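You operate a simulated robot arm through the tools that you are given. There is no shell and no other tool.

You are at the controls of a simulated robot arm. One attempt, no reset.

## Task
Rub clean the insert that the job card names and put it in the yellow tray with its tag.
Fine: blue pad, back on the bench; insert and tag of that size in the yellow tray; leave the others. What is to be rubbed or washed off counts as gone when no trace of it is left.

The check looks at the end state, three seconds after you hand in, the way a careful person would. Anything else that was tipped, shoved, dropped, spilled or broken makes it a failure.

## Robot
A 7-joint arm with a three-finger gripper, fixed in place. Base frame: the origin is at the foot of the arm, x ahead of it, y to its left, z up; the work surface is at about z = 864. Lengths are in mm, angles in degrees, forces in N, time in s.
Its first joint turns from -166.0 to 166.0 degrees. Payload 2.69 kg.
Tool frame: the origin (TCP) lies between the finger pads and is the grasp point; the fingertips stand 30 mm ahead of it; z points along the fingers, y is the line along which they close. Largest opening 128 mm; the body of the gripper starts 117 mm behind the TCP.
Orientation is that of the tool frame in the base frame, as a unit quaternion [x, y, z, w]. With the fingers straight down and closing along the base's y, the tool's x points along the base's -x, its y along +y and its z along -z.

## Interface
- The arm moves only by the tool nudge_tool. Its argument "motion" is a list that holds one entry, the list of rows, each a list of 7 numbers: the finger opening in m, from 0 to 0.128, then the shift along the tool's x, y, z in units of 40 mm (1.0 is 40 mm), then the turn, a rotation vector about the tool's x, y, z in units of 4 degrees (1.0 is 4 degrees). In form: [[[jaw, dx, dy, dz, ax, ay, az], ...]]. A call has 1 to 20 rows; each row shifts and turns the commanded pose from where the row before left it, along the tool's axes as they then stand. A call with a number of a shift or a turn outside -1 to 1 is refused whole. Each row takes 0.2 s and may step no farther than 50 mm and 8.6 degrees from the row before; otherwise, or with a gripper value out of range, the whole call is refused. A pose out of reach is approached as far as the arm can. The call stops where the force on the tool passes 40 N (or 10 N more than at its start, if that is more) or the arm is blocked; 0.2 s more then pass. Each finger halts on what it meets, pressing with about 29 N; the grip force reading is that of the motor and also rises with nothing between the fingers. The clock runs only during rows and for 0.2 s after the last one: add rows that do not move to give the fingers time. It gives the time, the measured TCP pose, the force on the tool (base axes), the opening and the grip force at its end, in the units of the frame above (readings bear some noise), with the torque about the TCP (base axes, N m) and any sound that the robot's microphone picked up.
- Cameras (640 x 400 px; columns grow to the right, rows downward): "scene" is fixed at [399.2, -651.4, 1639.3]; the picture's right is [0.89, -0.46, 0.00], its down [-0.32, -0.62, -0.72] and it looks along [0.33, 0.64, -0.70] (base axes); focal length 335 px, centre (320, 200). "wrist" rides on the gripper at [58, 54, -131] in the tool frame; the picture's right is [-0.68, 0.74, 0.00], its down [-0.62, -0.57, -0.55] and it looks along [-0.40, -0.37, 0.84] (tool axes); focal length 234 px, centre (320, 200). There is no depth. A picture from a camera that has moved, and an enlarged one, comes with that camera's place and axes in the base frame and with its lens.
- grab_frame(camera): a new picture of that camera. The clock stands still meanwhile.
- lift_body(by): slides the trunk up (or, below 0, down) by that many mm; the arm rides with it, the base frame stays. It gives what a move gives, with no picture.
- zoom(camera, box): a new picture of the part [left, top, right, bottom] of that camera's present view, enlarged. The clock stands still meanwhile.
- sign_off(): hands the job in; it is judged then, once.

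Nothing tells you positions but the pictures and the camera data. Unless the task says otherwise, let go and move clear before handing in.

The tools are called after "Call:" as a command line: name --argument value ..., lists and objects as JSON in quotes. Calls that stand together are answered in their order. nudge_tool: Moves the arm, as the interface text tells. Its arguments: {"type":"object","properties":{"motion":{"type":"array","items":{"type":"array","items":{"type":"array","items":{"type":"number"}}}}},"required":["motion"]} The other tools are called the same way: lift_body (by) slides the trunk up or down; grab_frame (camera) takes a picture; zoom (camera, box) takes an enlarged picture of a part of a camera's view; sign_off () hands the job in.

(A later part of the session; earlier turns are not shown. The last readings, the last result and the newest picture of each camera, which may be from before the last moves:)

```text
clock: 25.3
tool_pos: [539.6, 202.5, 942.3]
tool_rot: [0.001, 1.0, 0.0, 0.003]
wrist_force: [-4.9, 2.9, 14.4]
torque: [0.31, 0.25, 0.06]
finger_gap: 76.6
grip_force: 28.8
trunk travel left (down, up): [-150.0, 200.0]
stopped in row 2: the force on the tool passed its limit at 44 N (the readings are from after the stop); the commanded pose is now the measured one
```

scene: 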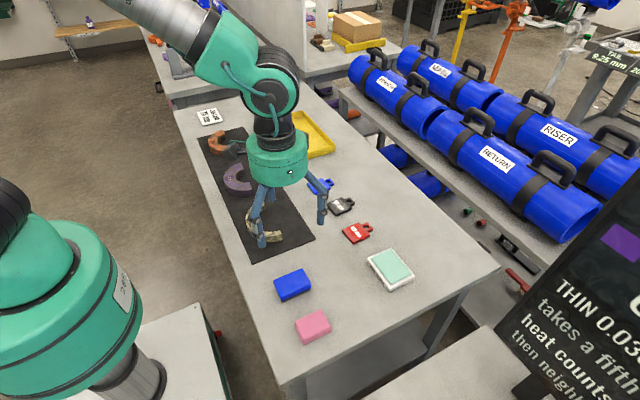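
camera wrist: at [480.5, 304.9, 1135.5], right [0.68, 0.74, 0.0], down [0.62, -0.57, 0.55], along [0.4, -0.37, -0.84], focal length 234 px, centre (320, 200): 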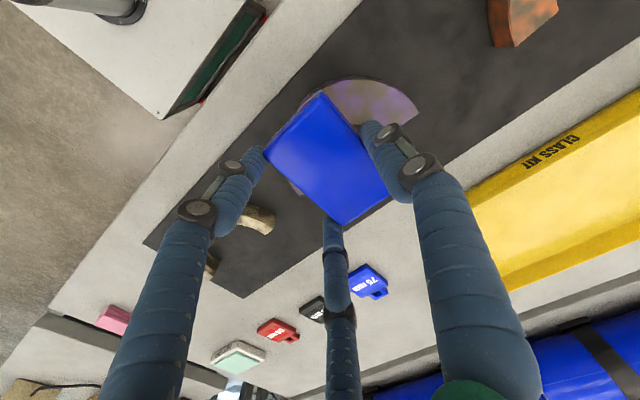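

Call:
nudge_tool --motion '[[[0.06, 0, 0.2, -0.02, 0, 0, 0], [0.06, 0, 0.25, -0.01, 0, 0, 0], [0.06, 0, 0.25, 0, 0, 0, 0], [0.06, 0, 0.25, 0, 0, 0, 0], [0.06, 0, 0.25, 0, 0, 0, 0]]]'

```text
clock: 26.5
tool_pos: [538.9, 251.0, 940.6]
tool_rot: [0.0, 1.0, 0.001, 0.002]
wrist_force: [-0.3, 0.9, 4.3]
torque: [0.14, -0.01, -0.01]
finger_gap: 76.6
grip_force: 28.8
trunk travel left (down, up): [-150.0, 200.0]
```

Call:
nudge_tool --motion '[[[0.06, 0, 0.2, 0.02, 0, 0, 0], [0.06, 0, 0.25, 0.01, 0, 0, 0], [0.06, 0, 0.25, 0, 0, 0, 0], [0.06, 0, 0.25, 0, 0, 0, 0], [0.06, 0, 0.25, 0, 0, 0, 0], [0.06, 0, 0.15, 0, 0, 0, 0]]]'

Call:
zoom --camera "scene" --box '[215, 155, 265, 205]'

```text
clock: 27.9
tool_pos: [540.5, 305.8, 939.9]
tool_rot: [0.001, 1.0, 0.001, 0.002]
wrist_force: [-1.4, -6.2, 17.8]
torque: [-0.18, -0.09, -0.05]
finger_gap: 76.6
grip_force: 29.4
trunk travel left (down, up): [-150.0, 200.0]
```

```text
8.00 times, centred on (240, 180) of scene
camera zoom: at [399.2, -651.4, 1639.3], right [0.89, -0.46, 0.0], down [-0.32, -0.62, -0.72], along [0.33, 0.64, -0.7], focal length 2682 px, centre (960, 360)
```

zoom: 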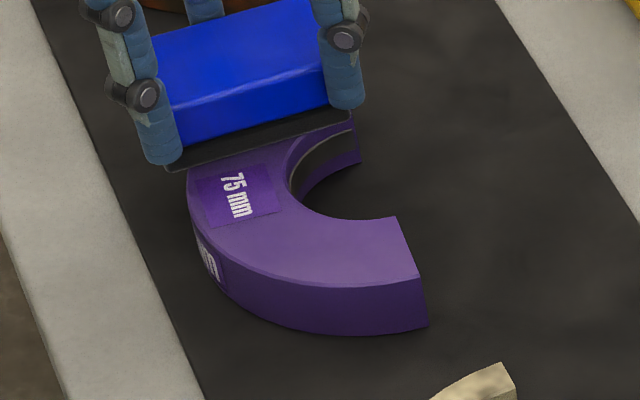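

Now the insert is nearly uniform clean purple, even on its sides. I'll make further passes at the other x offset to be sure nothing remains.

Call:
nudge_tool --motion '[[[0.06, -0.1, -0.1, 0, 0, 0, 0], [0.06, -0.1, -0.25, -0.01, 0, 0, 0], [0.06, 0, -0.25, 0, 0, 0, 0], [0.06, 0, -0.25, 0, 0, 0, 0], [0.06, 0, -0.25, 0, 0, 0, 0], [0.06, 0, -0.2, 0, 0, 0, 0]]]'

```text
clock: 29.3
tool_pos: [546.9, 253.9, 940.4]
tool_rot: [0.001, 1.0, 0.0, 0.001]
wrist_force: [1.1, 3.6, 13.6]
torque: [0.51, -0.11, -0.01]
finger_gap: 76.7
grip_force: 29.0
trunk travel left (down, up): [-150.0, 200.0]
```

Call:
nudge_tool --motion '[[[0.06, 0, -0.25, 0, 0, 0, 0], [0.06, 0, -0.25, 0, 0, 0, 0], [0.06, 0, -0.25, -0.01, 0, 0, 0], [0.06, 0, -0.25, 0, 0, 0, 0], [0.06, 0, -0.25, 0, 0, 0, 0], [0.06, 0, -0.1, 0, 0, 0, 0]]]'

Call:
zoom --camera "scene" --box '[215, 155, 265, 205]'

```text
clock: 30.7
tool_pos: [546.5, 199.7, 939.7]
tool_rot: [0.001, 1.0, 0.0, 0.001]
wrist_force: [-0.4, -0.3, 4.2]
torque: [0.0, -0.15, 0.03]
finger_gap: 76.7
grip_force: 29.2
trunk travel left (down, up): [-150.0, 200.0]
```

```text
8.00 times, centred on (240, 180) of scene
camera zoom: at [399.2, -651.4, 1639.3], right [0.89, -0.46, 0.0], down [-0.32, -0.62, -0.72], along [0.33, 0.64, -0.7], focal length 2682 px, centre (960, 360)
```

zoom: 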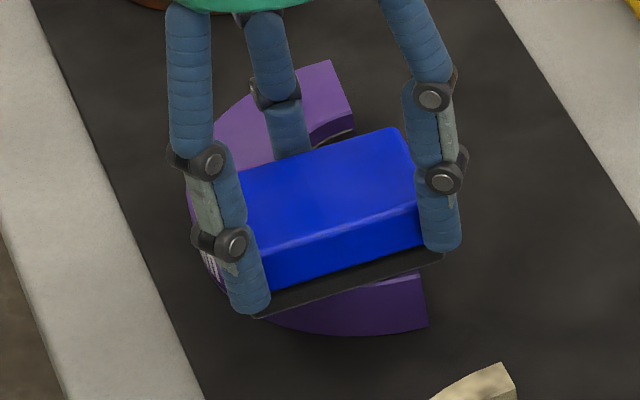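

One more full pass in +y with light pressure, then I'll lift and inspect.

Call:
nudge_tool --motion '[[[0.06, 0, 0.1, 0.02, 0, 0, 0], [0.06, 0.05, 0.25, 0, 0, 0, 0], [0.06, 0.05, 0.25, 0, 0, 0, 0], [0.06, 0, 0.25, 0, 0, 0, 0], [0.06, 0, 0.25, 0, 0, 0, 0], [0.06, 0, 0.2, 0, 0, 0, 0]]]'

```text
clock: 32.1
tool_pos: [543.3, 249.9, 940.9]
tool_rot: [0.002, 1.0, 0.001, 0.001]
wrist_force: [-1.0, -1.7, 8.7]
torque: [0.07, 0.11, 0.06]
finger_gap: 76.3
grip_force: 28.7
trunk travel left (down, up): [-150.0, 200.0]
```

Call:
nudge_tool --motion '[[[0.06, 0, 0.2, 0, 0, 0, 0], [0.06, 0, 0.25, 0, 0, 0, 0], [0.06, 0, 0.25, 0.01, 0, 0, 0], [0.06, 0, 0.25, 0, 0, 0, 0], [0.06, 0, 0.25, 0, 0, 0, 0], [0.06, 0, 0.15, 0, 0, 0, 0]]]'

```text
clock: 33.5
tool_pos: [544.0, 305.0, 940.2]
tool_rot: [0.0, 1.0, 0.001, 0.002]
wrist_force: [1.3, -7.3, 20.1]
torque: [-0.29, 0.01, -0.01]
finger_gap: 76.5
grip_force: 28.9
trunk travel left (down, up): [-150.0, 200.0]
```

I'll lift off and carry the pad back above its old place, then inspect the insert from the scene camera before letting go.

Call:
nudge_tool --motion '[[[0.06, 0, 0, -0.5, 0, 0, 0], [0.06, 0, 0, -0.8, 0, 0, 0], [0.06, 0, 0, -0.8, 0, 0, 0], [0.06, 0, -0.5, -0.2, 0, 0, 0], [0.06, 0, -0.9, 0, 0, 0, 0], [0.06, 0, -0.95, 0, 0, 0, 0], [0.06, 0, -0.95, 0, 0, 0, 0], [0.06, 0, -0.95, 0, 0, 0, 0], [0.06, 0, -0.95, 0, 0, 0, 0], [0.06, 0, -0.95, 0, 0, 0, 0], [0.06, 0, -0.95, 0, 0, 0, 0], [0.06, 0, -0.95, 0, 0, 0, 0], [0.06, 0, -0.95, 0, 0, 0, 0], [0.06, 0, -0.95, 0, 0, 0, 0], [0.06, 0, -0.95, 0, 0, 0, 0], [0.06, 0, -0.95, 0, 0, 0, 0], [0.06, 0, -0.95, 0, 0, 0, 0], [0.06, 0, -0.2, 0, 0, 0, 0], [0.06, 0, 0, 0, 0, 0, 0], [0.06, 0, 0, 0, 0, 0, 0]]]'

Call:
grab_frame --camera "scene"

Call:
zoom --camera "scene" --box '[210, 150, 270, 210]'

Call:
grab_frame --camera "wrist"

```text
clock: 37.7
tool_pos: [541.7, -213.9, 1032.0]
tool_rot: [0.001, 1.0, 0.0, 0.002]
wrist_force: [0.0, 0.0, -0.3]
torque: [-0.05, -0.02, -0.01]
finger_gap: 76.5
grip_force: 29.2
trunk travel left (down, up): [-150.0, 200.0]
```

```text
taken
```

scene: 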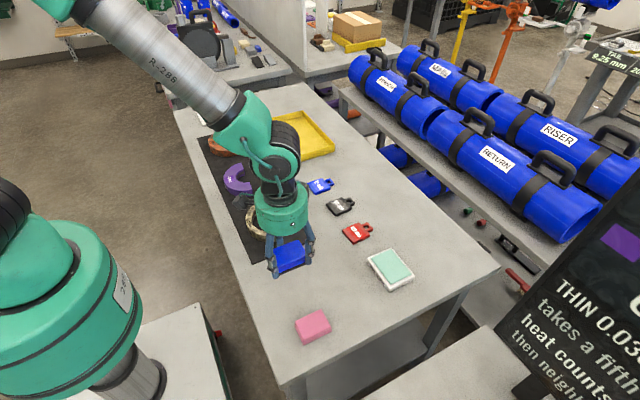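

```text
6.67 times, centred on (240, 180) of scene
camera zoom: at [399.2, -651.4, 1639.3], right [0.89, -0.46, 0.0], down [-0.32, -0.62, -0.72], along [0.33, 0.64, -0.7], focal length 2235 px, centre (853, 333)
```

zoom: 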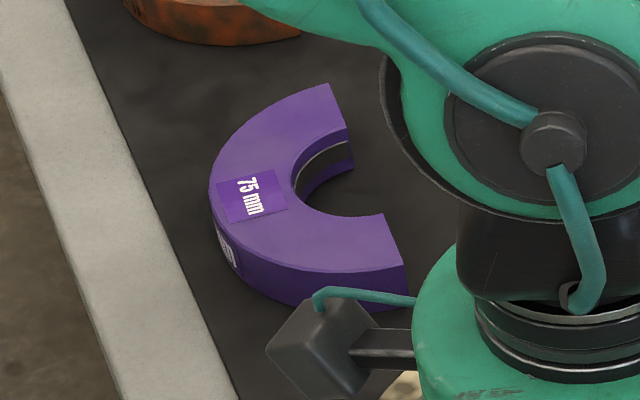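

```text
taken
camera wrist: at [484.2, -160.0, 1163.4], right [0.68, 0.74, 0.0], down [0.61, -0.57, 0.55], along [0.41, -0.37, -0.83], focal length 234 px, centre (320, 200)
```

wrist: 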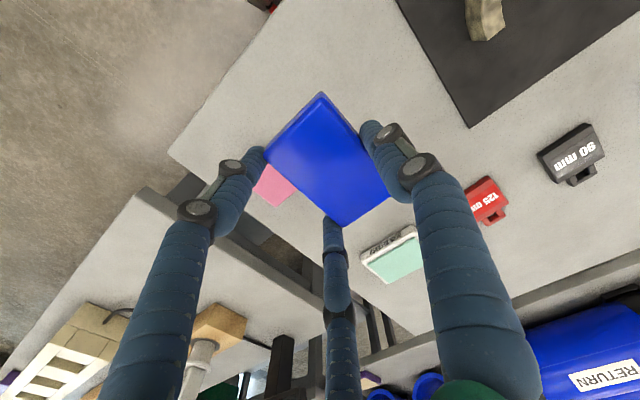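

The insert looks clean; a closer look to be certain before putting the pad down.

Call:
zoom --camera "scene" --box '[224, 160, 252, 196]'

```text
11.11 times, centred on (238, 178) of scene
camera zoom: at [399.2, -651.4, 1639.3], right [0.89, -0.46, 0.0], down [-0.32, -0.62, -0.72], along [0.33, 0.64, -0.7], focal length 3726 px, centre (1231, 444)
```

zoom: 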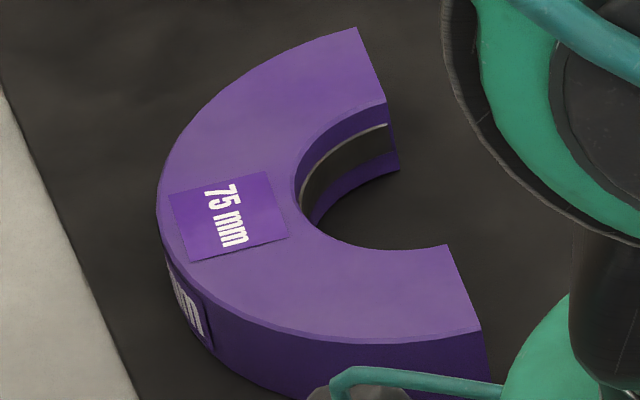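

To be thorough, I'll swing the wrist camera where it can see the insert past the pad, before setting the pad down.

Call:
nudge_tool --motion '[[[0.06, 0.25, 0.6, -0.1, 0, 0, 0], [0.06, 0.25, 0.9, -0.1, 0, 0, 0], [0.06, 0.25, 0.9, -0.1, 0, 0, 0], [0.06, 0.25, 0.9, -0.1, 0, 0, 0], [0.06, 0.25, 0.9, -0.1, 0, 0, 0], [0.06, 0.25, 0.9, -0.1, 0, 0, 0], [0.06, 0.25, 0.9, -0.1, 0, 0, 0], [0.06, 0.25, 0.9, 0, 0, 0, 0], [0.06, 0.25, 0.85, 0, 0, 0, 0], [0.06, 0, 0, 0, 0, 0, 0], [0.06, 0, 0, 0, 0, 0, 0]]]'

Call:
grab_frame --camera "wrist"

```text
clock: 40.1
tool_pos: [450.8, 94.9, 1060.3]
tool_rot: [0.0, 1.0, 0.0, 0.002]
wrist_force: [-0.1, 0.9, -0.7]
torque: [-0.01, 0.02, -0.02]
finger_gap: 76.5
grip_force: 29.0
trunk travel left (down, up): [-150.0, 200.0]
```

```text
taken
camera wrist: at [394.6, 149.3, 1191.0], right [0.68, 0.73, 0.0], down [0.61, -0.57, 0.55], along [0.41, -0.37, -0.84], focal length 234 px, centre (320, 200)
```

wrist: 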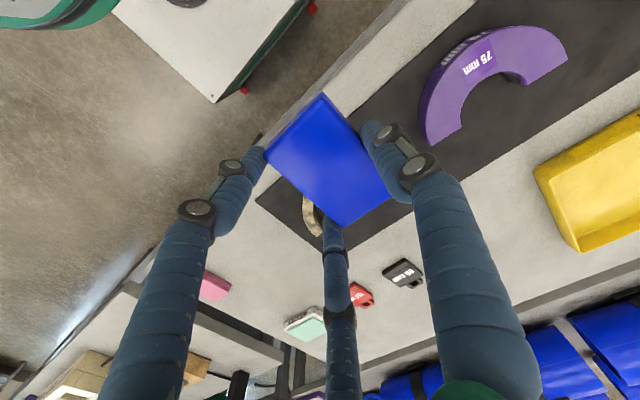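

Call:
zoom --camera "wrist" --box '[410, 10, 580, 160]'

Call:
zoom --camera "wrist" --box '[410, 20, 500, 90]'

```text
2.67 times, centred on (495, 85) of wrist
camera zoom: at [394.6, 149.3, 1191.0], right [0.68, 0.73, 0.0], down [0.61, -0.57, 0.55], along [0.41, -0.37, -0.84], focal length 624 px, centre (-147, 507)
```

zoom: 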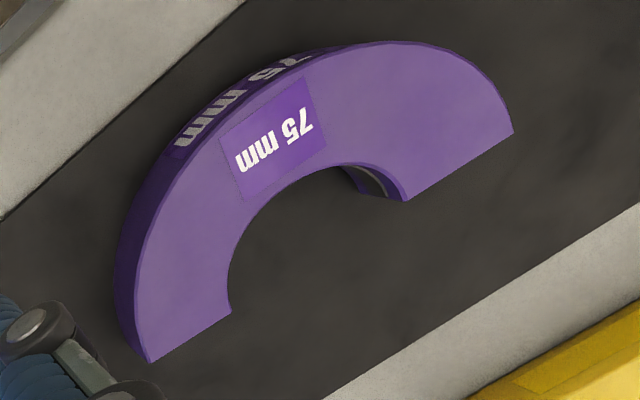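

```text
5.71 times, centred on (455, 55) of wrist
camera zoom: at [394.6, 149.3, 1191.0], right [0.68, 0.73, 0.0], down [0.61, -0.57, 0.55], along [0.41, -0.37, -0.84], focal length 1338 px, centre (-451, 1029)
```

zoom: 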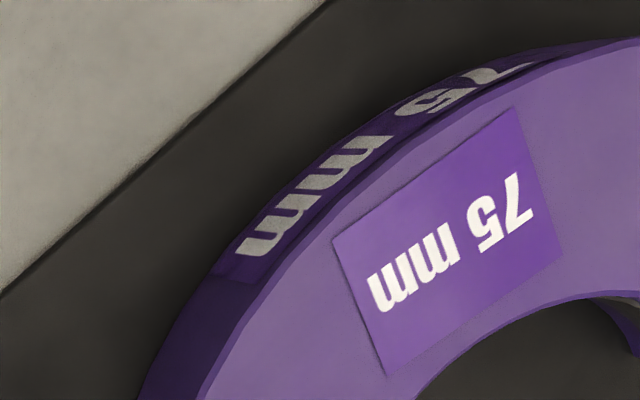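

It looks clean, but a few more passes cost little and rule out faint residue. I'll go back over the insert.

Call:
nudge_tool --motion '[[[0.06, -0.4, 0.5, 0, 0, 0, 0], [0.06, -0.6, 0.7, 0, 0, 0, 0], [0.06, -0.7, 0.7, 0.3, 0, 0, 0], [0.06, -0.6, 0.65, 0.7, 0, 0, 0], [0.06, 0, 0, 0.8, 0, 0, 0], [0.06, 0, 0, 0.8, 0, 0, 0], [0.06, 0, 0, 0.2, 0, 0, 0], [0.06, 0, 0, 0, 0, 0, 0]]]'

```text
clock: 41.9
tool_pos: [544.6, 196.8, 947.6]
tool_rot: [0.001, 1.0, 0.0, 0.001]
wrist_force: [0.0, 0.1, -0.5]
torque: [-0.06, 0.03, 0.0]
finger_gap: 76.4
grip_force: 29.4
trunk travel left (down, up): [-150.0, 200.0]
```

Call:
nudge_tool --motion '[[[0.06, 0, 0.05, 0.07, 0, 0, 0], [0.06, 0, 0, 0.06, 0, 0, 0], [0.06, 0, 0, 0.05, 0, 0, 0], [0.06, 0, 0, 0, 0, 0, 0]]]'

```text
clock: 42.9
tool_pos: [544.6, 199.8, 940.8]
tool_rot: [0.0, 1.0, 0.0, 0.001]
wrist_force: [-0.2, 0.0, -1.7]
torque: [-0.05, 0.01, 0.01]
finger_gap: 76.8
grip_force: 29.0
trunk travel left (down, up): [-150.0, 200.0]
```

Call:
nudge_tool --motion '[[[0.06, 0, 0, 0.03, 0, 0, 0], [0.06, 0, 0, 0.02, 0, 0, 0], [0.06, 0, 0, 0, 0, 0, 0]]]'

```text
clock: 43.7
tool_pos: [544.8, 200.4, 939.9]
tool_rot: [0.001, 1.0, 0.002, 0.003]
wrist_force: [-4.1, 1.8, 19.0]
torque: [0.53, 0.26, 0.06]
finger_gap: 76.8
grip_force: 28.6
trunk travel left (down, up): [-150.0, 200.0]
```

Contact at 19 N. Stroking +y, easing slightly.

Call:
nudge_tool --motion '[[[0.06, 0, 0.15, -0.02, 0, 0, 0], [0.06, 0, 0.25, 0, 0, 0, 0], [0.06, 0, 0.25, 0, 0, 0, 0], [0.06, 0, 0.25, 0, 0, 0, 0], [0.06, 0, 0.25, 0, 0, 0, 0], [0.06, 0, 0.15, 0, 0, 0, 0]]]'

```text
clock: 45.1
tool_pos: [544.4, 251.5, 938.9]
tool_rot: [0.0, 1.0, 0.001, 0.003]
wrist_force: [0.7, -14.8, 34.5]
torque: [-0.12, 0.33, 0.18]
finger_gap: 76.8
grip_force: 29.4
trunk travel left (down, up): [-150.0, 200.0]
```

Call:
nudge_tool --motion '[[[0.06, 0, 0.15, -0.03, 0, 0, 0], [0.06, 0, 0.25, -0.01, 0, 0, 0], [0.06, 0, 0.25, 0, 0, 0, 0], [0.06, 0, 0.25, 0, 0, 0, 0], [0.06, 0, 0.25, 0, 0, 0, 0], [0.06, 0, 0.15, 0, 0, 0, 0]]]'

```text
clock: 46.5
tool_pos: [543.8, 304.2, 939.8]
tool_rot: [0.001, 1.0, -0.001, 0.002]
wrist_force: [0.4, 1.0, -1.2]
torque: [0.01, -0.05, 0.0]
finger_gap: 76.5
grip_force: 28.3
trunk travel left (down, up): [-150.0, 200.0]
```

Call:
nudge_tool --motion '[[[0.06, 0.06, 0, 0.03, 0, 0, 0], [0.06, 0.06, 0, 0.01, 0, 0, 0], [0.06, 0, -0.2, 0, 0, 0, 0], [0.06, 0, -0.25, 0, 0, 0, 0], [0.06, 0, -0.25, 0, 0, 0, 0], [0.06, 0, -0.25, 0, 0, 0, 0], [0.06, 0, -0.2, 0, 0, 0, 0]]]'

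```text
clock: 48.1
tool_pos: [540.0, 256.5, 939.5]
tool_rot: [0.001, 1.0, 0.0, 0.002]
wrist_force: [2.2, -1.3, 7.9]
torque: [0.2, -0.15, -0.07]
finger_gap: 76.6
grip_force: 29.3
trunk travel left (down, up): [-150.0, 200.0]
```

Call:
nudge_tool --motion '[[[0.06, 0, -0.2, 0.01, 0, 0, 0], [0.06, 0, -0.25, 0, 0, 0, 0], [0.06, 0, -0.25, 0, 0, 0, 0], [0.06, 0, -0.25, 0, 0, 0, 0], [0.06, 0, -0.25, 0, 0, 0, 0], [0.06, 0, -0.15, 0, 0, 0, 0]]]'

```text
clock: 49.5
tool_pos: [540.8, 203.5, 939.6]
tool_rot: [0.0, 1.0, 0.001, 0.003]
wrist_force: [0.3, 10.5, 29.6]
torque: [0.86, 0.0, 0.01]
finger_gap: 76.5
grip_force: 29.5
trunk travel left (down, up): [-150.0, 200.0]
```

Call:
nudge_tool --motion '[[[0.06, -0.1, 0.05, -0.03, 0, 0, 0], [0.06, -0.1, 0.2, 0, 0, 0, 0], [0.06, 0, 0.25, 0, 0, 0, 0], [0.06, 0, 0.25, 0, 0, 0, 0], [0.06, 0, 0.25, 0, 0, 0, 0], [0.06, 0, 0.2, 0, 0, 0, 0]]]'

```text
clock: 50.9
tool_pos: [549.2, 252.5, 938.0]
tool_rot: [0.001, 1.0, 0.0, 0.002]
wrist_force: [-0.5, -2.5, 10.6]
torque: [0.07, 0.08, 0.03]
finger_gap: 76.9
grip_force: 29.1
trunk travel left (down, up): [-150.0, 200.0]
```

Call:
nudge_tool --motion '[[[0.06, 0, 0.2, 0, 0, 0, 0], [0.06, 0, 0.25, 0, 0, 0, 0], [0.06, 0, 0.25, 0, 0, 0, 0], [0.06, 0, 0.25, 0, 0, 0, 0], [0.06, 0, 0.25, 0, 0, 0, 0], [0.06, 0, 0.15, 0, 0, 0, 0]]]'

```text
clock: 52.3
tool_pos: [549.6, 305.7, 938.8]
tool_rot: [0.0, 1.0, 0.001, 0.0]
wrist_force: [-0.7, 1.0, -0.2]
torque: [-0.02, 0.01, -0.02]
finger_gap: 76.7
grip_force: 29.3
trunk travel left (down, up): [-150.0, 200.0]
```

Lifting off and inspecting again.

Call:
nudge_tool --motion '[[[0.06, 0, 0, -0.5, 0, 0, 0], [0.06, 0, 0, -0.8, 0, 0, 0], [0.06, 0, 0, -0.8, 0, 0, 0], [0.06, 0.3, -0.6, -0.4, 0, 0, 0], [0.06, 0.4, -0.85, -0.3, 0, 0, 0], [0.06, 0.4, -0.85, -0.25, 0, 0, 0], [0.06, 0.4, -0.85, 0, 0, 0, 0], [0.06, 0.4, -0.85, 0, 0, 0, 0], [0.06, 0.35, -0.85, 0, 0, 0, 0], [0.06, 0.2, -0.4, 0, 0, 0, 0], [0.06, 0, 0, 0, 0, 0, 0], [0.06, 0, 0, 0, 0, 0, 0]]]'

Call:
zoom --camera "wrist" --box '[410, 10, 580, 160]'

Call:
zoom --camera "wrist" --box '[410, 20, 500, 90]'

```text
clock: 54.9
tool_pos: [451.2, 95.8, 1061.3]
tool_rot: [0.001, 1.0, 0.0, 0.001]
wrist_force: [0.6, -0.5, -0.5]
torque: [0.01, 0.03, -0.01]
finger_gap: 76.2
grip_force: 28.7
trunk travel left (down, up): [-150.0, 200.0]
```

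```text
2.67 times, centred on (495, 85) of wrist
camera zoom: at [392.9, 150.2, 1192.6], right [0.68, 0.73, 0.0], down [0.61, -0.57, 0.55], along [0.41, -0.37, -0.83], focal length 624 px, centre (-147, 507)
```

zoom: 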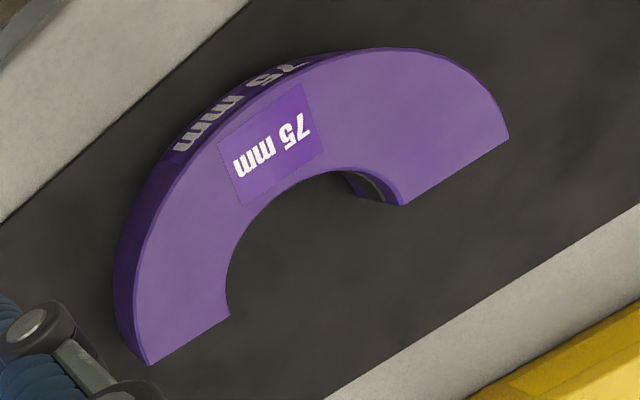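

```text
5.71 times, centred on (455, 55) of wrist
camera zoom: at [392.9, 150.2, 1192.6], right [0.68, 0.73, 0.0], down [0.61, -0.57, 0.55], along [0.41, -0.37, -0.83], focal length 1338 px, centre (-451, 1029)
```

zoom: 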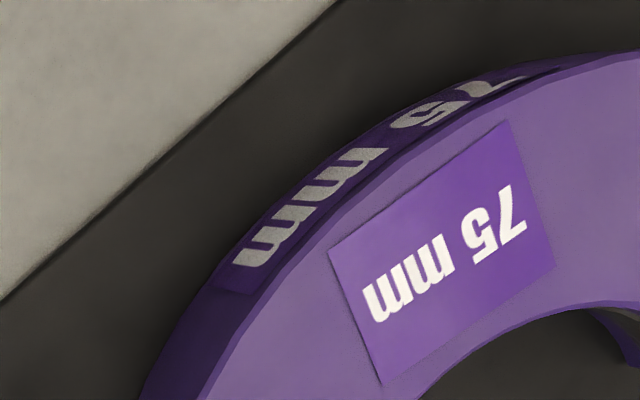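

No change from before and no trace of film, so it's clean. Now returning the pad to its old place on the bench.

Call:
nudge_tool --motion '[[[0.06, -0.2, -0.6, 0, 0, 0, 0], [0.06, -0.28, -0.9, 0, 0, 0, 0], [0.06, -0.28, -0.9, 0, 0, 0, 0], [0.06, -0.28, -0.9, 0, 0, 0, 0], [0.06, -0.28, -0.9, 0, 0, 0, 0], [0.06, -0.28, -0.9, 0, 0, 0, 0], [0.06, -0.28, -0.9, 0, 0, 0, 0], [0.06, -0.28, -0.9, 0, 0, 0, 0], [0.06, -0.27, -0.82, 0, 0, 0, 0], [0.06, 0, 0, 0.5, 0, 0, 0], [0.06, 0, 0, 0.8, 0, 0, 0], [0.06, 0, 0, 0.8, 0, 0, 0], [0.06, 0, 0, 0.6, 0, 0, 0], [0.06, 0, 0, 0, 0, 0, 0]]]'

Call:
grab_frame --camera "wrist"

Call:
zoom --camera "scene" --box '[240, 200, 360, 320]'

```text
clock: 57.9
tool_pos: [546.0, -212.2, 953.0]
tool_rot: [0.001, 1.0, -0.001, 0.002]
wrist_force: [0.2, 0.6, -0.2]
torque: [0.02, 0.03, -0.02]
finger_gap: 76.6
grip_force: 28.9
trunk travel left (down, up): [-150.0, 200.0]
```

```text
taken
camera wrist: at [488.8, -157.9, 1084.2], right [0.68, 0.74, 0.0], down [0.61, -0.57, 0.55], along [0.41, -0.37, -0.84], focal length 234 px, centre (320, 200)
```

wrist: 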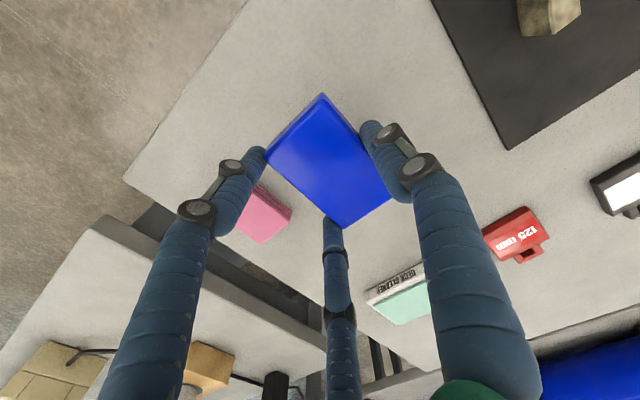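

```text
3.33 times, centred on (300, 260) of scene
camera zoom: at [399.2, -651.4, 1639.3], right [0.89, -0.46, 0.0], down [-0.32, -0.62, -0.72], along [0.33, 0.64, -0.7], focal length 1118 px, centre (387, 0)
```

zoom: 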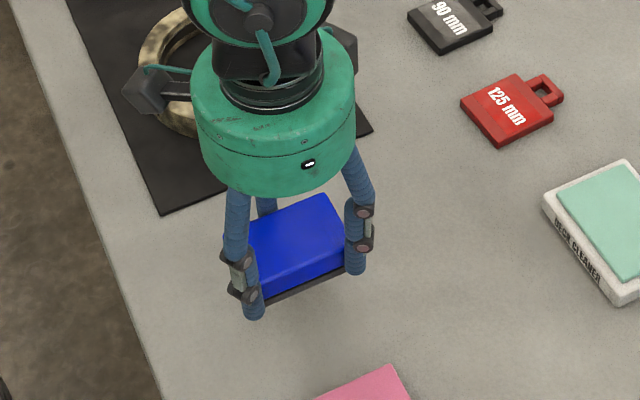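

Call:
nudge_tool --motion '[[[0.06, 0, 0, 0.5, 0, 0, 0], [0.06, 0, 0, 0.4, 0, 0, 0], [0.06, 0, 0, 0.1, 0, 0, 0], [0.06, 0, 0, 0.05, 0, 0, 0], [0.06, 0, 0, 0, 0, 0, 0]]]'

```text
clock: 59.1
tool_pos: [547.7, -212.6, 911.3]
tool_rot: [0.001, 1.0, 0.001, 0.002]
wrist_force: [0.0, 0.9, -0.4]
torque: [-0.03, -0.02, -0.01]
finger_gap: 76.5
grip_force: 28.6
trunk travel left (down, up): [-150.0, 200.0]
```

Call:
nudge_tool --motion '[[[0.06, 0, 0, 0.05, 0, 0, 0], [0.06, 0, 0, 0.04, 0, 0, 0], [0.06, 0, 0, 0, 0, 0, 0]]]'

```text
clock: 59.9
tool_pos: [546.5, -213.3, 906.8]
tool_rot: [0.002, 1.0, 0.0, 0.002]
wrist_force: [-0.4, -0.2, -1.5]
torque: [-0.01, 0.04, -0.01]
finger_gap: 76.3
grip_force: 29.4
trunk travel left (down, up): [-150.0, 200.0]
```

Call:
nudge_tool --motion '[[[0.06, 0, 0, 0.03, 0, 0, 0], [0.06, 0, 0, 0.02, 0, 0, 0], [0.06, 0, 0, 0, 0, 0, 0]]]'

```text
clock: 60.7
tool_pos: [547.0, -213.3, 906.4]
tool_rot: [0.001, 1.0, 0.0, 0.002]
wrist_force: [-0.9, 0.3, -0.2]
torque: [0.01, 0.0, -0.02]
finger_gap: 76.5
grip_force: 29.0
trunk travel left (down, up): [-150.0, 200.0]
```

Call:
nudge_tool --motion '[[[0.06, 0, 0, 0.03, 0, 0, 0], [0.06, 0, 0, 0.02, 0, 0, 0], [0.06, 0, 0, 0, 0, 0, 0]]]'

Call:
zoom --camera "scene" --box '[260, 240, 340, 310]'

```text
clock: 61.5
tool_pos: [548.0, -213.8, 905.7]
tool_rot: [0.0, 1.0, 0.001, 0.002]
wrist_force: [0.1, 0.2, 17.3]
torque: [0.4, 0.06, -0.03]
finger_gap: 76.8
grip_force: 28.9
trunk travel left (down, up): [-150.0, 200.0]
```

```text
5.71 times, centred on (300, 275) of scene
camera zoom: at [399.2, -651.4, 1639.3], right [0.89, -0.46, 0.0], down [-0.32, -0.62, -0.72], along [0.33, 0.64, -0.7], focal length 1916 px, centre (434, -229)
```

zoom: 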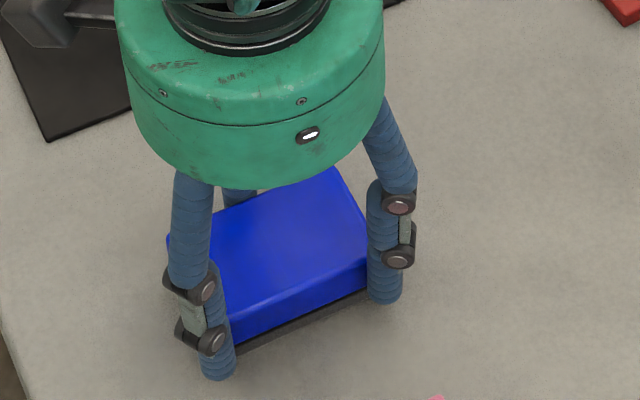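

The pad is on the bench. Easing the pressure and opening, then going straight up.

Call:
nudge_tool --motion '[[[0.06, 0, 0, -0.015, 0, 0, 0], [0.085, 0, 0, 0, 0, 0, 0], [0.1, 0, 0, 0, 0, 0, 0], [0.128, 0, 0, 0, 0, 0, 0], [0.128, 0, 0, 0, 0, 0, 0], [0.128, 0, 0, -0.4, 0, 0, 0], [0.128, 0, 0, -0.8, 0, 0, 0], [0.128, 0, 0, -0.8, 0, 0, 0], [0.128, 0, 0, -0.8, 0, 0, 0], [0.128, 0, 0, -0.8, 0, 0, 0], [0.128, 0, 0, -0.8, 0, 0, 0], [0.128, 0, 0, 0, 0, 0, 0]]]'

Call:
grab_frame --camera "scene"

Call:
grab_frame --camera "wrist"

```text
clock: 64.1
tool_pos: [547.3, -212.0, 1082.9]
tool_rot: [0.001, 1.0, 0.0, 0.001]
wrist_force: [0.0, -0.4, -0.2]
torque: [-0.05, -0.02, 0.0]
finger_gap: 128.0
grip_force: 0.0
trunk travel left (down, up): [-150.0, 200.0]
```

```text
taken
```

scene: 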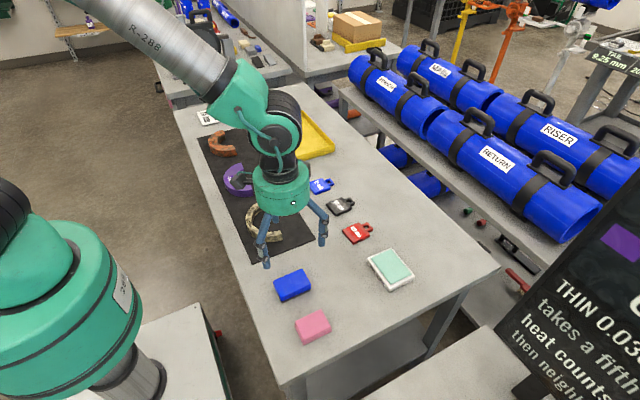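

```text
taken
camera wrist: at [489.4, -158.1, 1213.9], right [0.68, 0.74, 0.0], down [0.61, -0.57, 0.55], along [0.41, -0.37, -0.83], focal length 234 px, centre (320, 200)
```

wrist: 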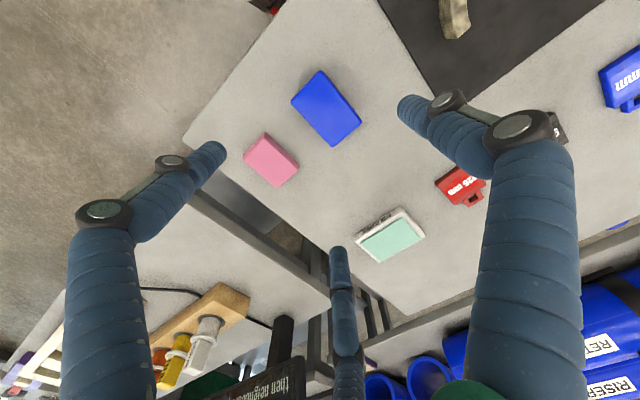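

The pad is back in its place. Next I'll go above the insert; since the three fingers are 120° apart, turning the tool about 26° puts one finger in the bore and two outside the arc. First the move, then a fresh look.

Call:
nudge_tool --motion '[[[0.128, 0.05, 0.5, 0, 0, 0, 0], [0.128, 0.06, 0.88, 0, 0, 0, 0], [0.128, 0.06, 0.89, 0, 0, 0, 0], [0.128, 0.06, 0.89, 0, 0, 0, 0], [0.128, 0.06, 0.89, 0, 0, 0, 0], [0.128, 0.06, 0.89, 0, 0, 0, 0], [0.128, 0.06, 0.89, 0, 0, 0, 0], [0.128, 0.06, 0.89, 0, 0, 0, 0], [0.128, 0.06, 0.89, 0, 0, 0, 0], [0.128, 0.06, 0.89, 0, 0, 0, 0], [0.128, 0.06, 0.89, 0, 0, 0, 0], [0.128, 0.06, 0.89, 0, 0, 0, 0], [0.128, 0.06, 0.89, 0, 0, 0, 0], [0.128, 0.05, 0.86, 0, 0, 0, 0], [0.128, 0, 0, 0, 0, 0, 0], [0.128, 0, 0, 0, 0, 0, 0]]]'

Call:
grab_frame --camera "wrist"

```text
clock: 67.5
tool_pos: [514.4, 271.6, 1079.9]
tool_rot: [0.0, 1.0, 0.0, 0.002]
wrist_force: [-0.7, 0.0, 1.2]
torque: [0.0, -0.03, 0.02]
finger_gap: 128.1
grip_force: 0.0
trunk travel left (down, up): [-150.0, 200.0]
```

```text
taken
camera wrist: at [457.0, 325.0, 1210.5], right [0.68, 0.73, 0.0], down [0.61, -0.57, 0.55], along [0.41, -0.37, -0.84], focal length 234 px, centre (320, 200)
```

wrist: 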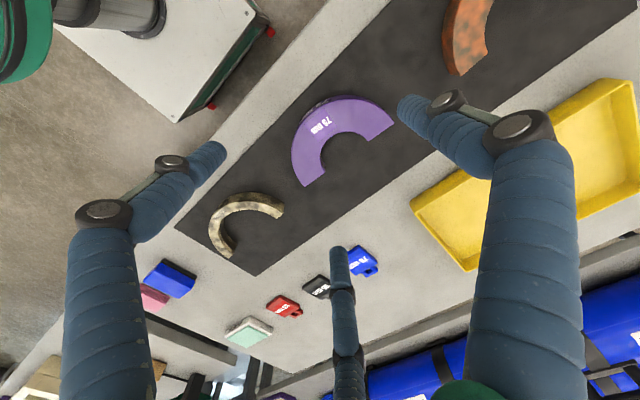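

Call:
zoom --camera "wrist" --box '[270, 80, 410, 200]'

Call:
zoom --camera "wrist" --box '[310, 220, 410, 300]'

Call:
zoom --camera "wrist" --box '[400, 70, 640, 280]'

```text
3.33 times, centred on (340, 140) of wrist
camera zoom: at [457.0, 325.0, 1210.5], right [0.68, 0.73, 0.0], down [0.61, -0.57, 0.55], along [0.41, -0.37, -0.84], focal length 781 px, centre (253, 400)
```

zoom: 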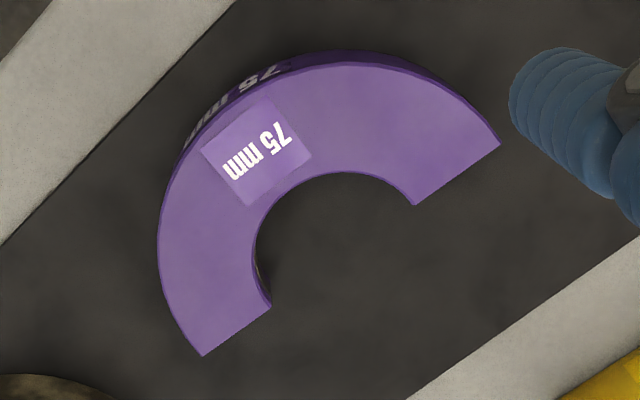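

```text
5.00 times, centred on (360, 260) of wrist
camera zoom: at [457.0, 325.0, 1210.5], right [0.68, 0.73, 0.0], down [0.61, -0.57, 0.55], along [0.41, -0.37, -0.84], focal length 1171 px, centre (120, -100)
```

zoom: 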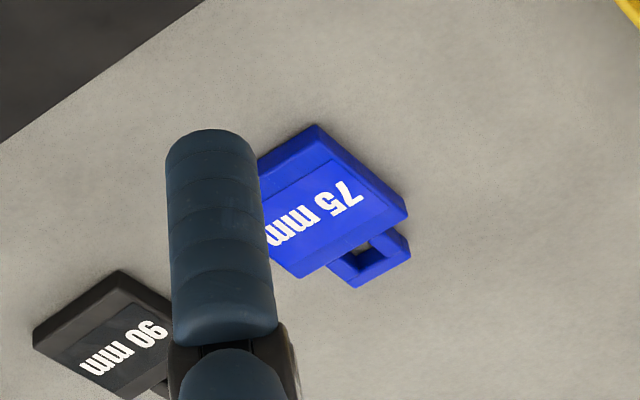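

```text
1.90 times, centred on (520, 175) of wrist
camera zoom: at [457.0, 325.0, 1210.5], right [0.68, 0.73, 0.0], down [0.61, -0.57, 0.55], along [0.41, -0.37, -0.84], focal length 446 px, centre (-61, 248)
```

zoom: 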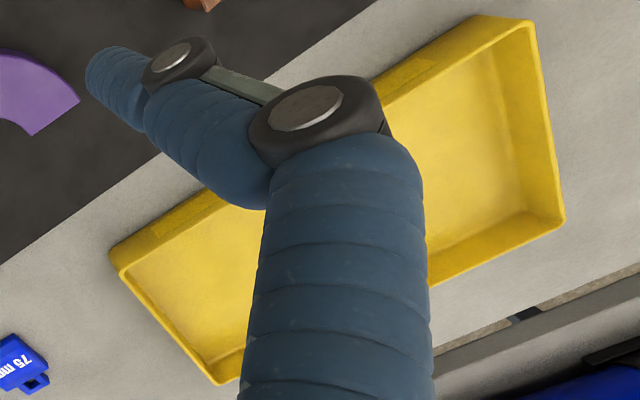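

The insert is spotless and sits with its ring centre at about (580, 263), turned about 4.5°. I'll rotate the tool −25.5° and centre over the grasp point (516, 268).

Call:
nudge_tool --motion '[[[0.128, -0.0375, -0.09, 0, 0, 0, 0], [0.128, 0, 0, 0, 0, 0, -0.6], [0.128, 0, 0, 0, 0, 0, -1], [0.128, 0, 0, 0, 0, 0, -1], [0.128, 0, 0, 0, 0, 0, -1], [0.128, 0, 0, 0, 0, 0, -1], [0.128, 0, 0, 0, 0, 0, -1], [0.128, 0, 0, 0, 0, 0, -0.775], [0.128, 0, 0, 0, 0, 0, 0], [0.128, 0, 0, 0, 0, 0, 0]]]'

Call:
grab_frame --camera "wrist"

```text
clock: 69.7
tool_pos: [515.7, 264.5, 1078.9]
tool_rot: [-0.22, 0.975, 0.0, 0.001]
wrist_force: [-1.3, -0.8, -0.3]
torque: [0.01, -0.02, 0.03]
finger_gap: 128.2
grip_force: 0.0
trunk travel left (down, up): [-150.0, 200.0]
```

```text
taken
camera wrist: at [440.2, 288.6, 1211.5], right [0.3, 0.96, 0.0], down [0.8, -0.25, 0.55], along [0.53, -0.16, -0.83], focal length 234 px, centre (320, 200)
```

wrist: 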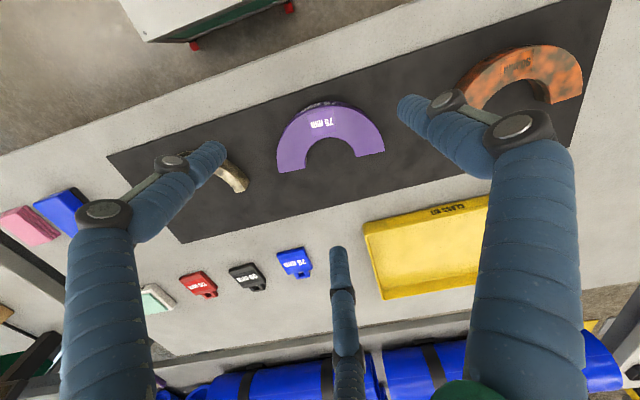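

Rotation is right. I'll correct the 3 mm offset, go down to just above the insert, and re-check.

Call:
nudge_tool --motion '[[[0.128, -0.0355, 0.0745, 0.5, 0, 0, 0], [0.128, 0, 0, 0.8, 0, 0, 0], [0.128, 0, 0, 0.8, 0, 0, 0], [0.128, 0, 0, 0.8, 0, 0, 0], [0.128, 0, 0, 0, 0, 0, 0], [0.128, 0, 0, 0, 0, 0, 0]]]'

Call:
grab_frame --camera "wrist"

Call:
zoom --camera "wrist" --box '[230, 70, 430, 210]'

Call:
zoom --camera "scene" --box '[180, 100, 300, 220]'

```text
clock: 71.1
tool_pos: [514.3, 267.4, 966.7]
tool_rot: [-0.22, 0.975, 0.001, 0.002]
wrist_force: [-0.6, 0.1, 0.0]
torque: [-0.01, 0.0, 0.01]
finger_gap: 128.0
grip_force: 0.1
trunk travel left (down, up): [-150.0, 200.0]
```

```text
taken
camera wrist: at [438.2, 291.6, 1097.1], right [0.3, 0.96, 0.0], down [0.8, -0.25, 0.55], along [0.53, -0.16, -0.83], focal length 234 px, centre (320, 200)
```

wrist: 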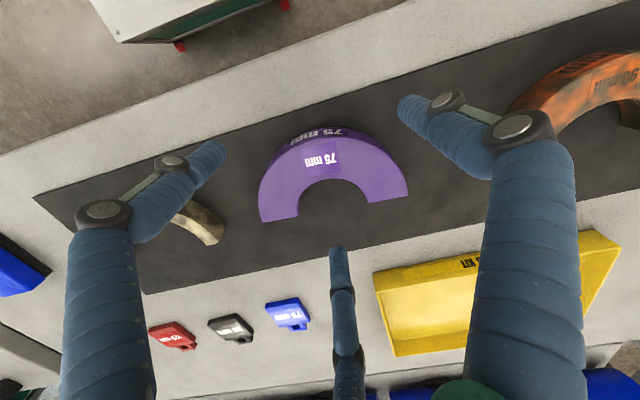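

```text
2.86 times, centred on (330, 140) of wrist
camera zoom: at [438.2, 291.6, 1097.1], right [0.3, 0.96, 0.0], down [0.8, -0.25, 0.55], along [0.53, -0.16, -0.83], focal length 669 px, centre (291, 371)
```

zoom: 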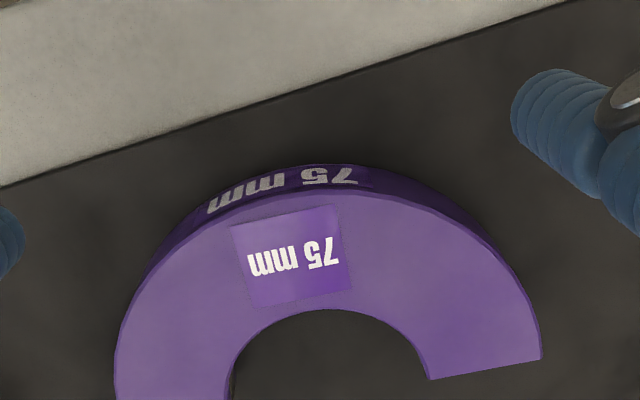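

```text
3.33 times, centred on (240, 160) of scene
camera zoom: at [399.2, -651.4, 1639.3], right [0.89, -0.46, 0.0], down [-0.32, -0.62, -0.72], along [0.33, 0.64, -0.7], focal length 1118 px, centre (587, 333)
```

zoom: 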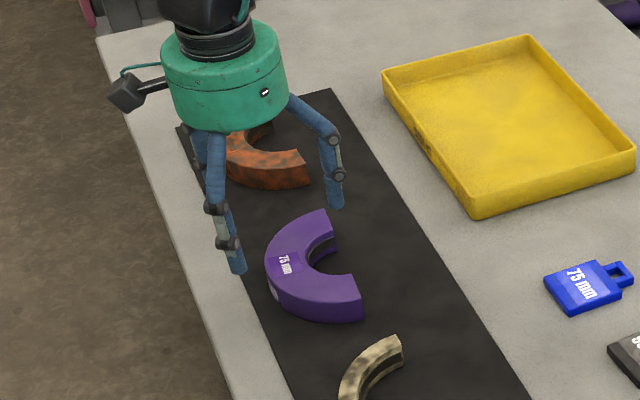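

Position agrees. Lowering with the fingers straddling the arc.

Call:
nudge_tool --motion '[[[0.128, -0.034, -0.016, 0.4, 0, 0, 0], [0.128, 0, 0, 0.5, 0, 0, 0], [0.128, 0, 0, 0.5, 0, 0, 0], [0.128, 0, 0, 0.2, 0, 0, 0], [0.128, 0, 0, 0, 0, 0, 0], [0.128, 0, 0, 0, 0, 0, 0]]]'

Call:
grab_frame --camera "wrist"

Call:
zoom --camera "scene" --box '[180, 110, 280, 210]'

```text
clock: 72.5
tool_pos: [518.1, 269.2, 901.3]
tool_rot: [-0.22, 0.975, 0.0, 0.001]
wrist_force: [-0.4, 0.1, 0.6]
torque: [0.02, 0.02, -0.01]
finger_gap: 127.8
grip_force: 0.0
trunk travel left (down, up): [-150.0, 200.0]
```

```text
taken
camera wrist: at [441.9, 292.9, 1032.8], right [0.3, 0.96, 0.0], down [0.8, -0.25, 0.55], along [0.53, -0.16, -0.83], focal length 234 px, centre (320, 200)
```

wrist: 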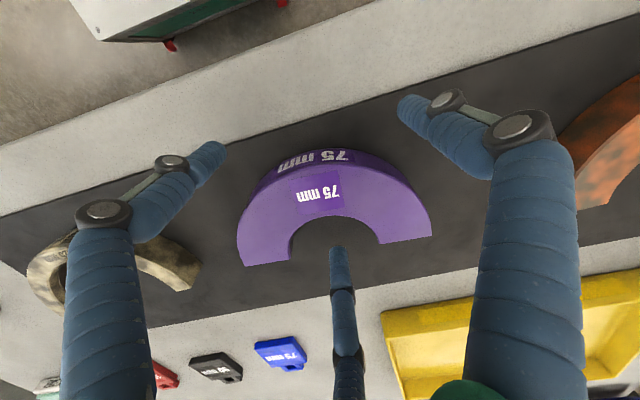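

```text
4.00 times, centred on (230, 160) of scene
camera zoom: at [399.2, -651.4, 1639.3], right [0.89, -0.46, 0.0], down [-0.32, -0.62, -0.72], along [0.33, 0.64, -0.7], focal length 1341 px, centre (680, 360)
```

zoom: 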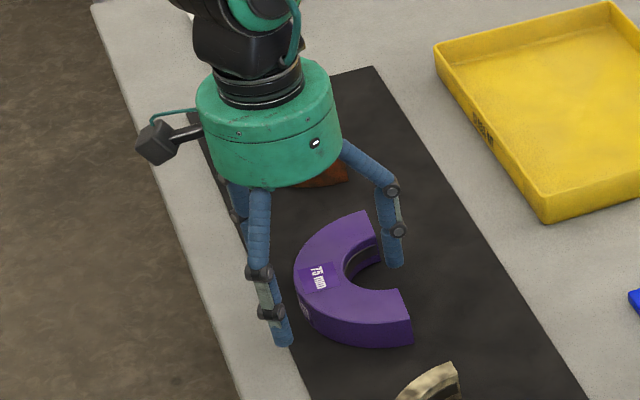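

Fingers straddle the arc well. A small correction, then closing gradually.

Call:
nudge_tool --motion '[[[0.128, 0.059, -0.008, 0, 0, 0, 0], [0.11, 0, 0, 0, 0, 0, 0], [0.095, 0, 0, 0, 0, 0, 0], [0.08, 0, 0, 0, 0, 0, 0], [0.07, 0, 0, 0, 0, 0, 0], [0.06, 0, 0, 0, 0, 0, 0], [0.05, 0, 0, 0, 0, 0, 0], [0.04, 0, 0, 0, 0, 0, 0], [0.04, 0, 0, 0, 0, 0, 0]]]'

Call:
grab_frame --camera "wrist"

Call:
zoom --camera "scene" --box '[180, 110, 280, 210]'

```text
clock: 74.5
tool_pos: [515.7, 266.1, 901.6]
tool_rot: [-0.22, 0.975, 0.0, 0.001]
wrist_force: [5.7, -4.1, 3.5]
torque: [-0.11, -0.18, -0.15]
finger_gap: 49.5
grip_force: 29.2
trunk travel left (down, up): [-150.0, 200.0]
```

```text
taken
camera wrist: at [440.5, 290.6, 1032.5], right [0.3, 0.96, 0.0], down [0.8, -0.25, 0.55], along [0.53, -0.16, -0.83], focal length 234 px, centre (320, 200)
```

wrist: 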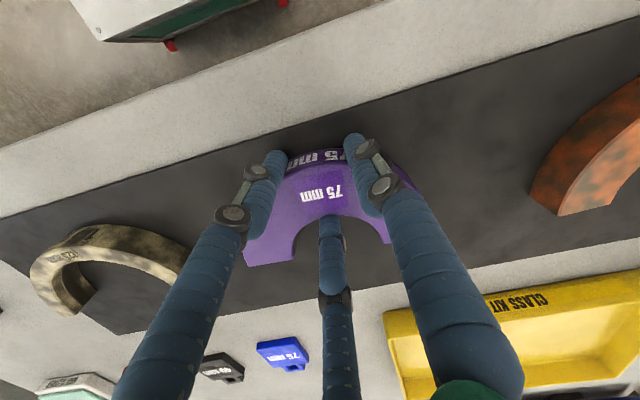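

```text
4.00 times, centred on (230, 160) of scene
camera zoom: at [399.2, -651.4, 1639.3], right [0.89, -0.46, 0.0], down [-0.32, -0.62, -0.72], along [0.33, 0.64, -0.7], focal length 1341 px, centre (680, 360)
```

zoom: 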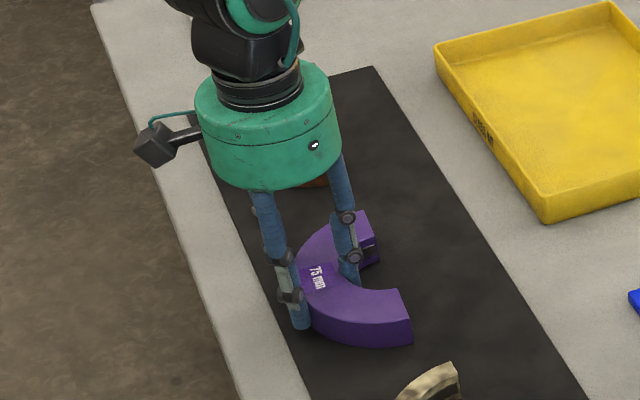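

Held at 49.5 mm with 29 N. Lifting slowly a little to check weight and tilt.

Call:
nudge_tool --motion '[[[0.035, 0, 0, -0.1, 0, 0, 0], [0.035, 0, 0, -0.15, 0, 0, 0], [0.035, 0, 0, -0.15, 0, 0, 0], [0.035, 0, 0, 0, 0, 0, 0]]]'

Call:
grab_frame --camera "wrist"

Call:
zoom --camera "scene" --box '[180, 110, 280, 210]'

```text
clock: 75.5
tool_pos: [517.4, 266.6, 918.3]
tool_rot: [-0.22, 0.976, 0.0, 0.002]
wrist_force: [-0.6, 0.2, -6.4]
torque: [0.04, 0.18, 0.04]
finger_gap: 49.4
grip_force: 29.2
trunk travel left (down, up): [-150.0, 200.0]
```

```text
taken
camera wrist: at [441.2, 290.5, 1048.2], right [0.3, 0.96, 0.0], down [0.8, -0.25, 0.55], along [0.53, -0.16, -0.83], focal length 234 px, centre (320, 200)
```

wrist: 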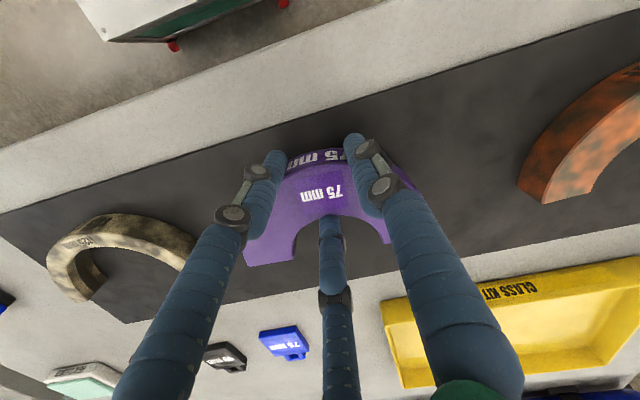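

```text
4.00 times, centred on (230, 160) of scene
camera zoom: at [399.2, -651.4, 1639.3], right [0.89, -0.46, 0.0], down [-0.32, -0.62, -0.72], along [0.33, 0.64, -0.7], focal length 1341 px, centre (680, 360)
```

zoom: 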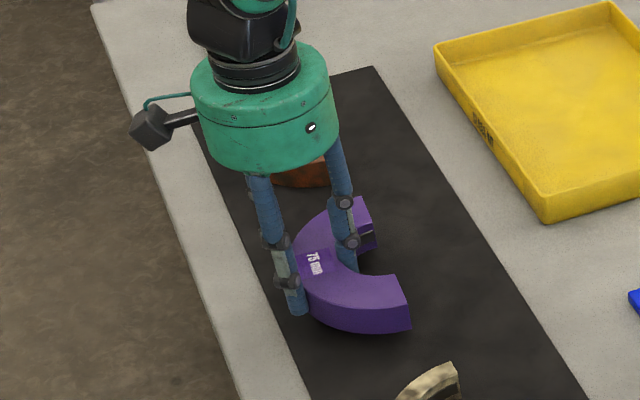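

The insert weighs about 0.65 kg and hangs level. Lifting clear and carrying it toward the tray.

Call:
nudge_tool --motion '[[[0.035, 0, 0, -0.4, 0, 0, 0], [0.035, 0, 0, -0.7, 0, 0, 0], [0.035, 0, 0, -0.7, 0, 0, 0], [0.035, 0, 0, -0.6, 0, 0, 0], [0.035, 0, 0, -0.2, 0, 0, 0], [0.035, -0.3, 0.05, 0, 0, 0, 0], [0.035, -0.6, 0.1, 0, 0, 0, 0], [0.035, -0.7, 0.13, 0, 0, 0, 0], [0.035, -0.7, 0.13, 0, 0, 0, 0], [0.035, -0.7, 0.13, 0, 0, 0, 0], [0.035, -0.7, 0.13, 0, 0, 0, 0], [0.035, -0.7, 0.13, 0, 0, 0, 0], [0.035, -0.6, 0.1, 0, 0, 0, 0], [0.035, -0.3, 0.05, 0, 0, 0, 0], [0.035, 0, 0, 0, 0, 0, 0], [0.035, 0, 0, 0, 0, 0, 0]]]'

Call:
grab_frame --camera "wrist"

Call:
grab_frame --camera "scene"

```text
clock: 78.9
tool_pos: [692.7, 391.8, 1020.4]
tool_rot: [-0.219, 0.976, 0.0, 0.002]
wrist_force: [0.3, 0.1, -6.6]
torque: [0.04, 0.14, -0.01]
finger_gap: 49.3
grip_force: 28.9
trunk travel left (down, up): [-150.0, 200.0]
```

```text
taken
camera wrist: at [617.1, 415.6, 1152.3], right [0.3, 0.96, 0.0], down [0.8, -0.25, 0.55], along [0.53, -0.16, -0.83], focal length 234 px, centre (320, 200)
```

wrist: 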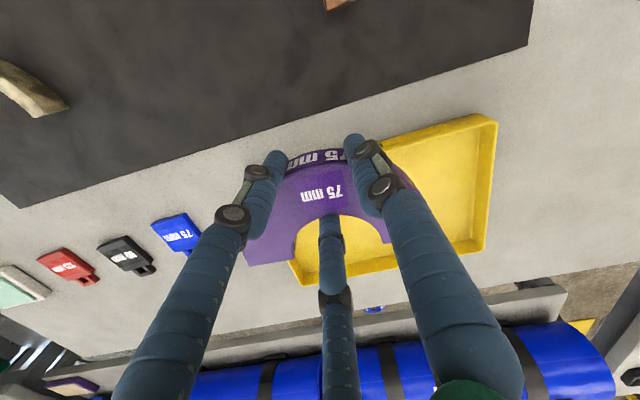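

```text
taken
```

scene: 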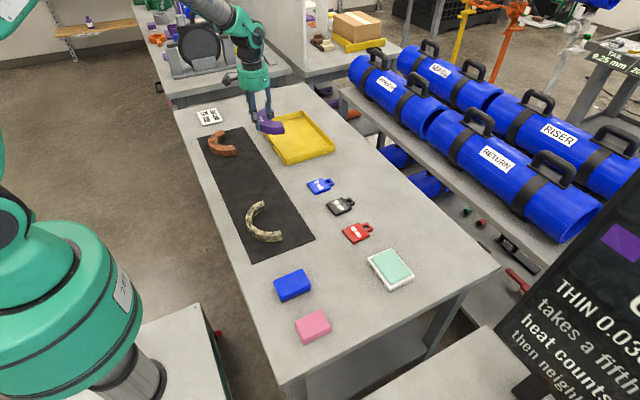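

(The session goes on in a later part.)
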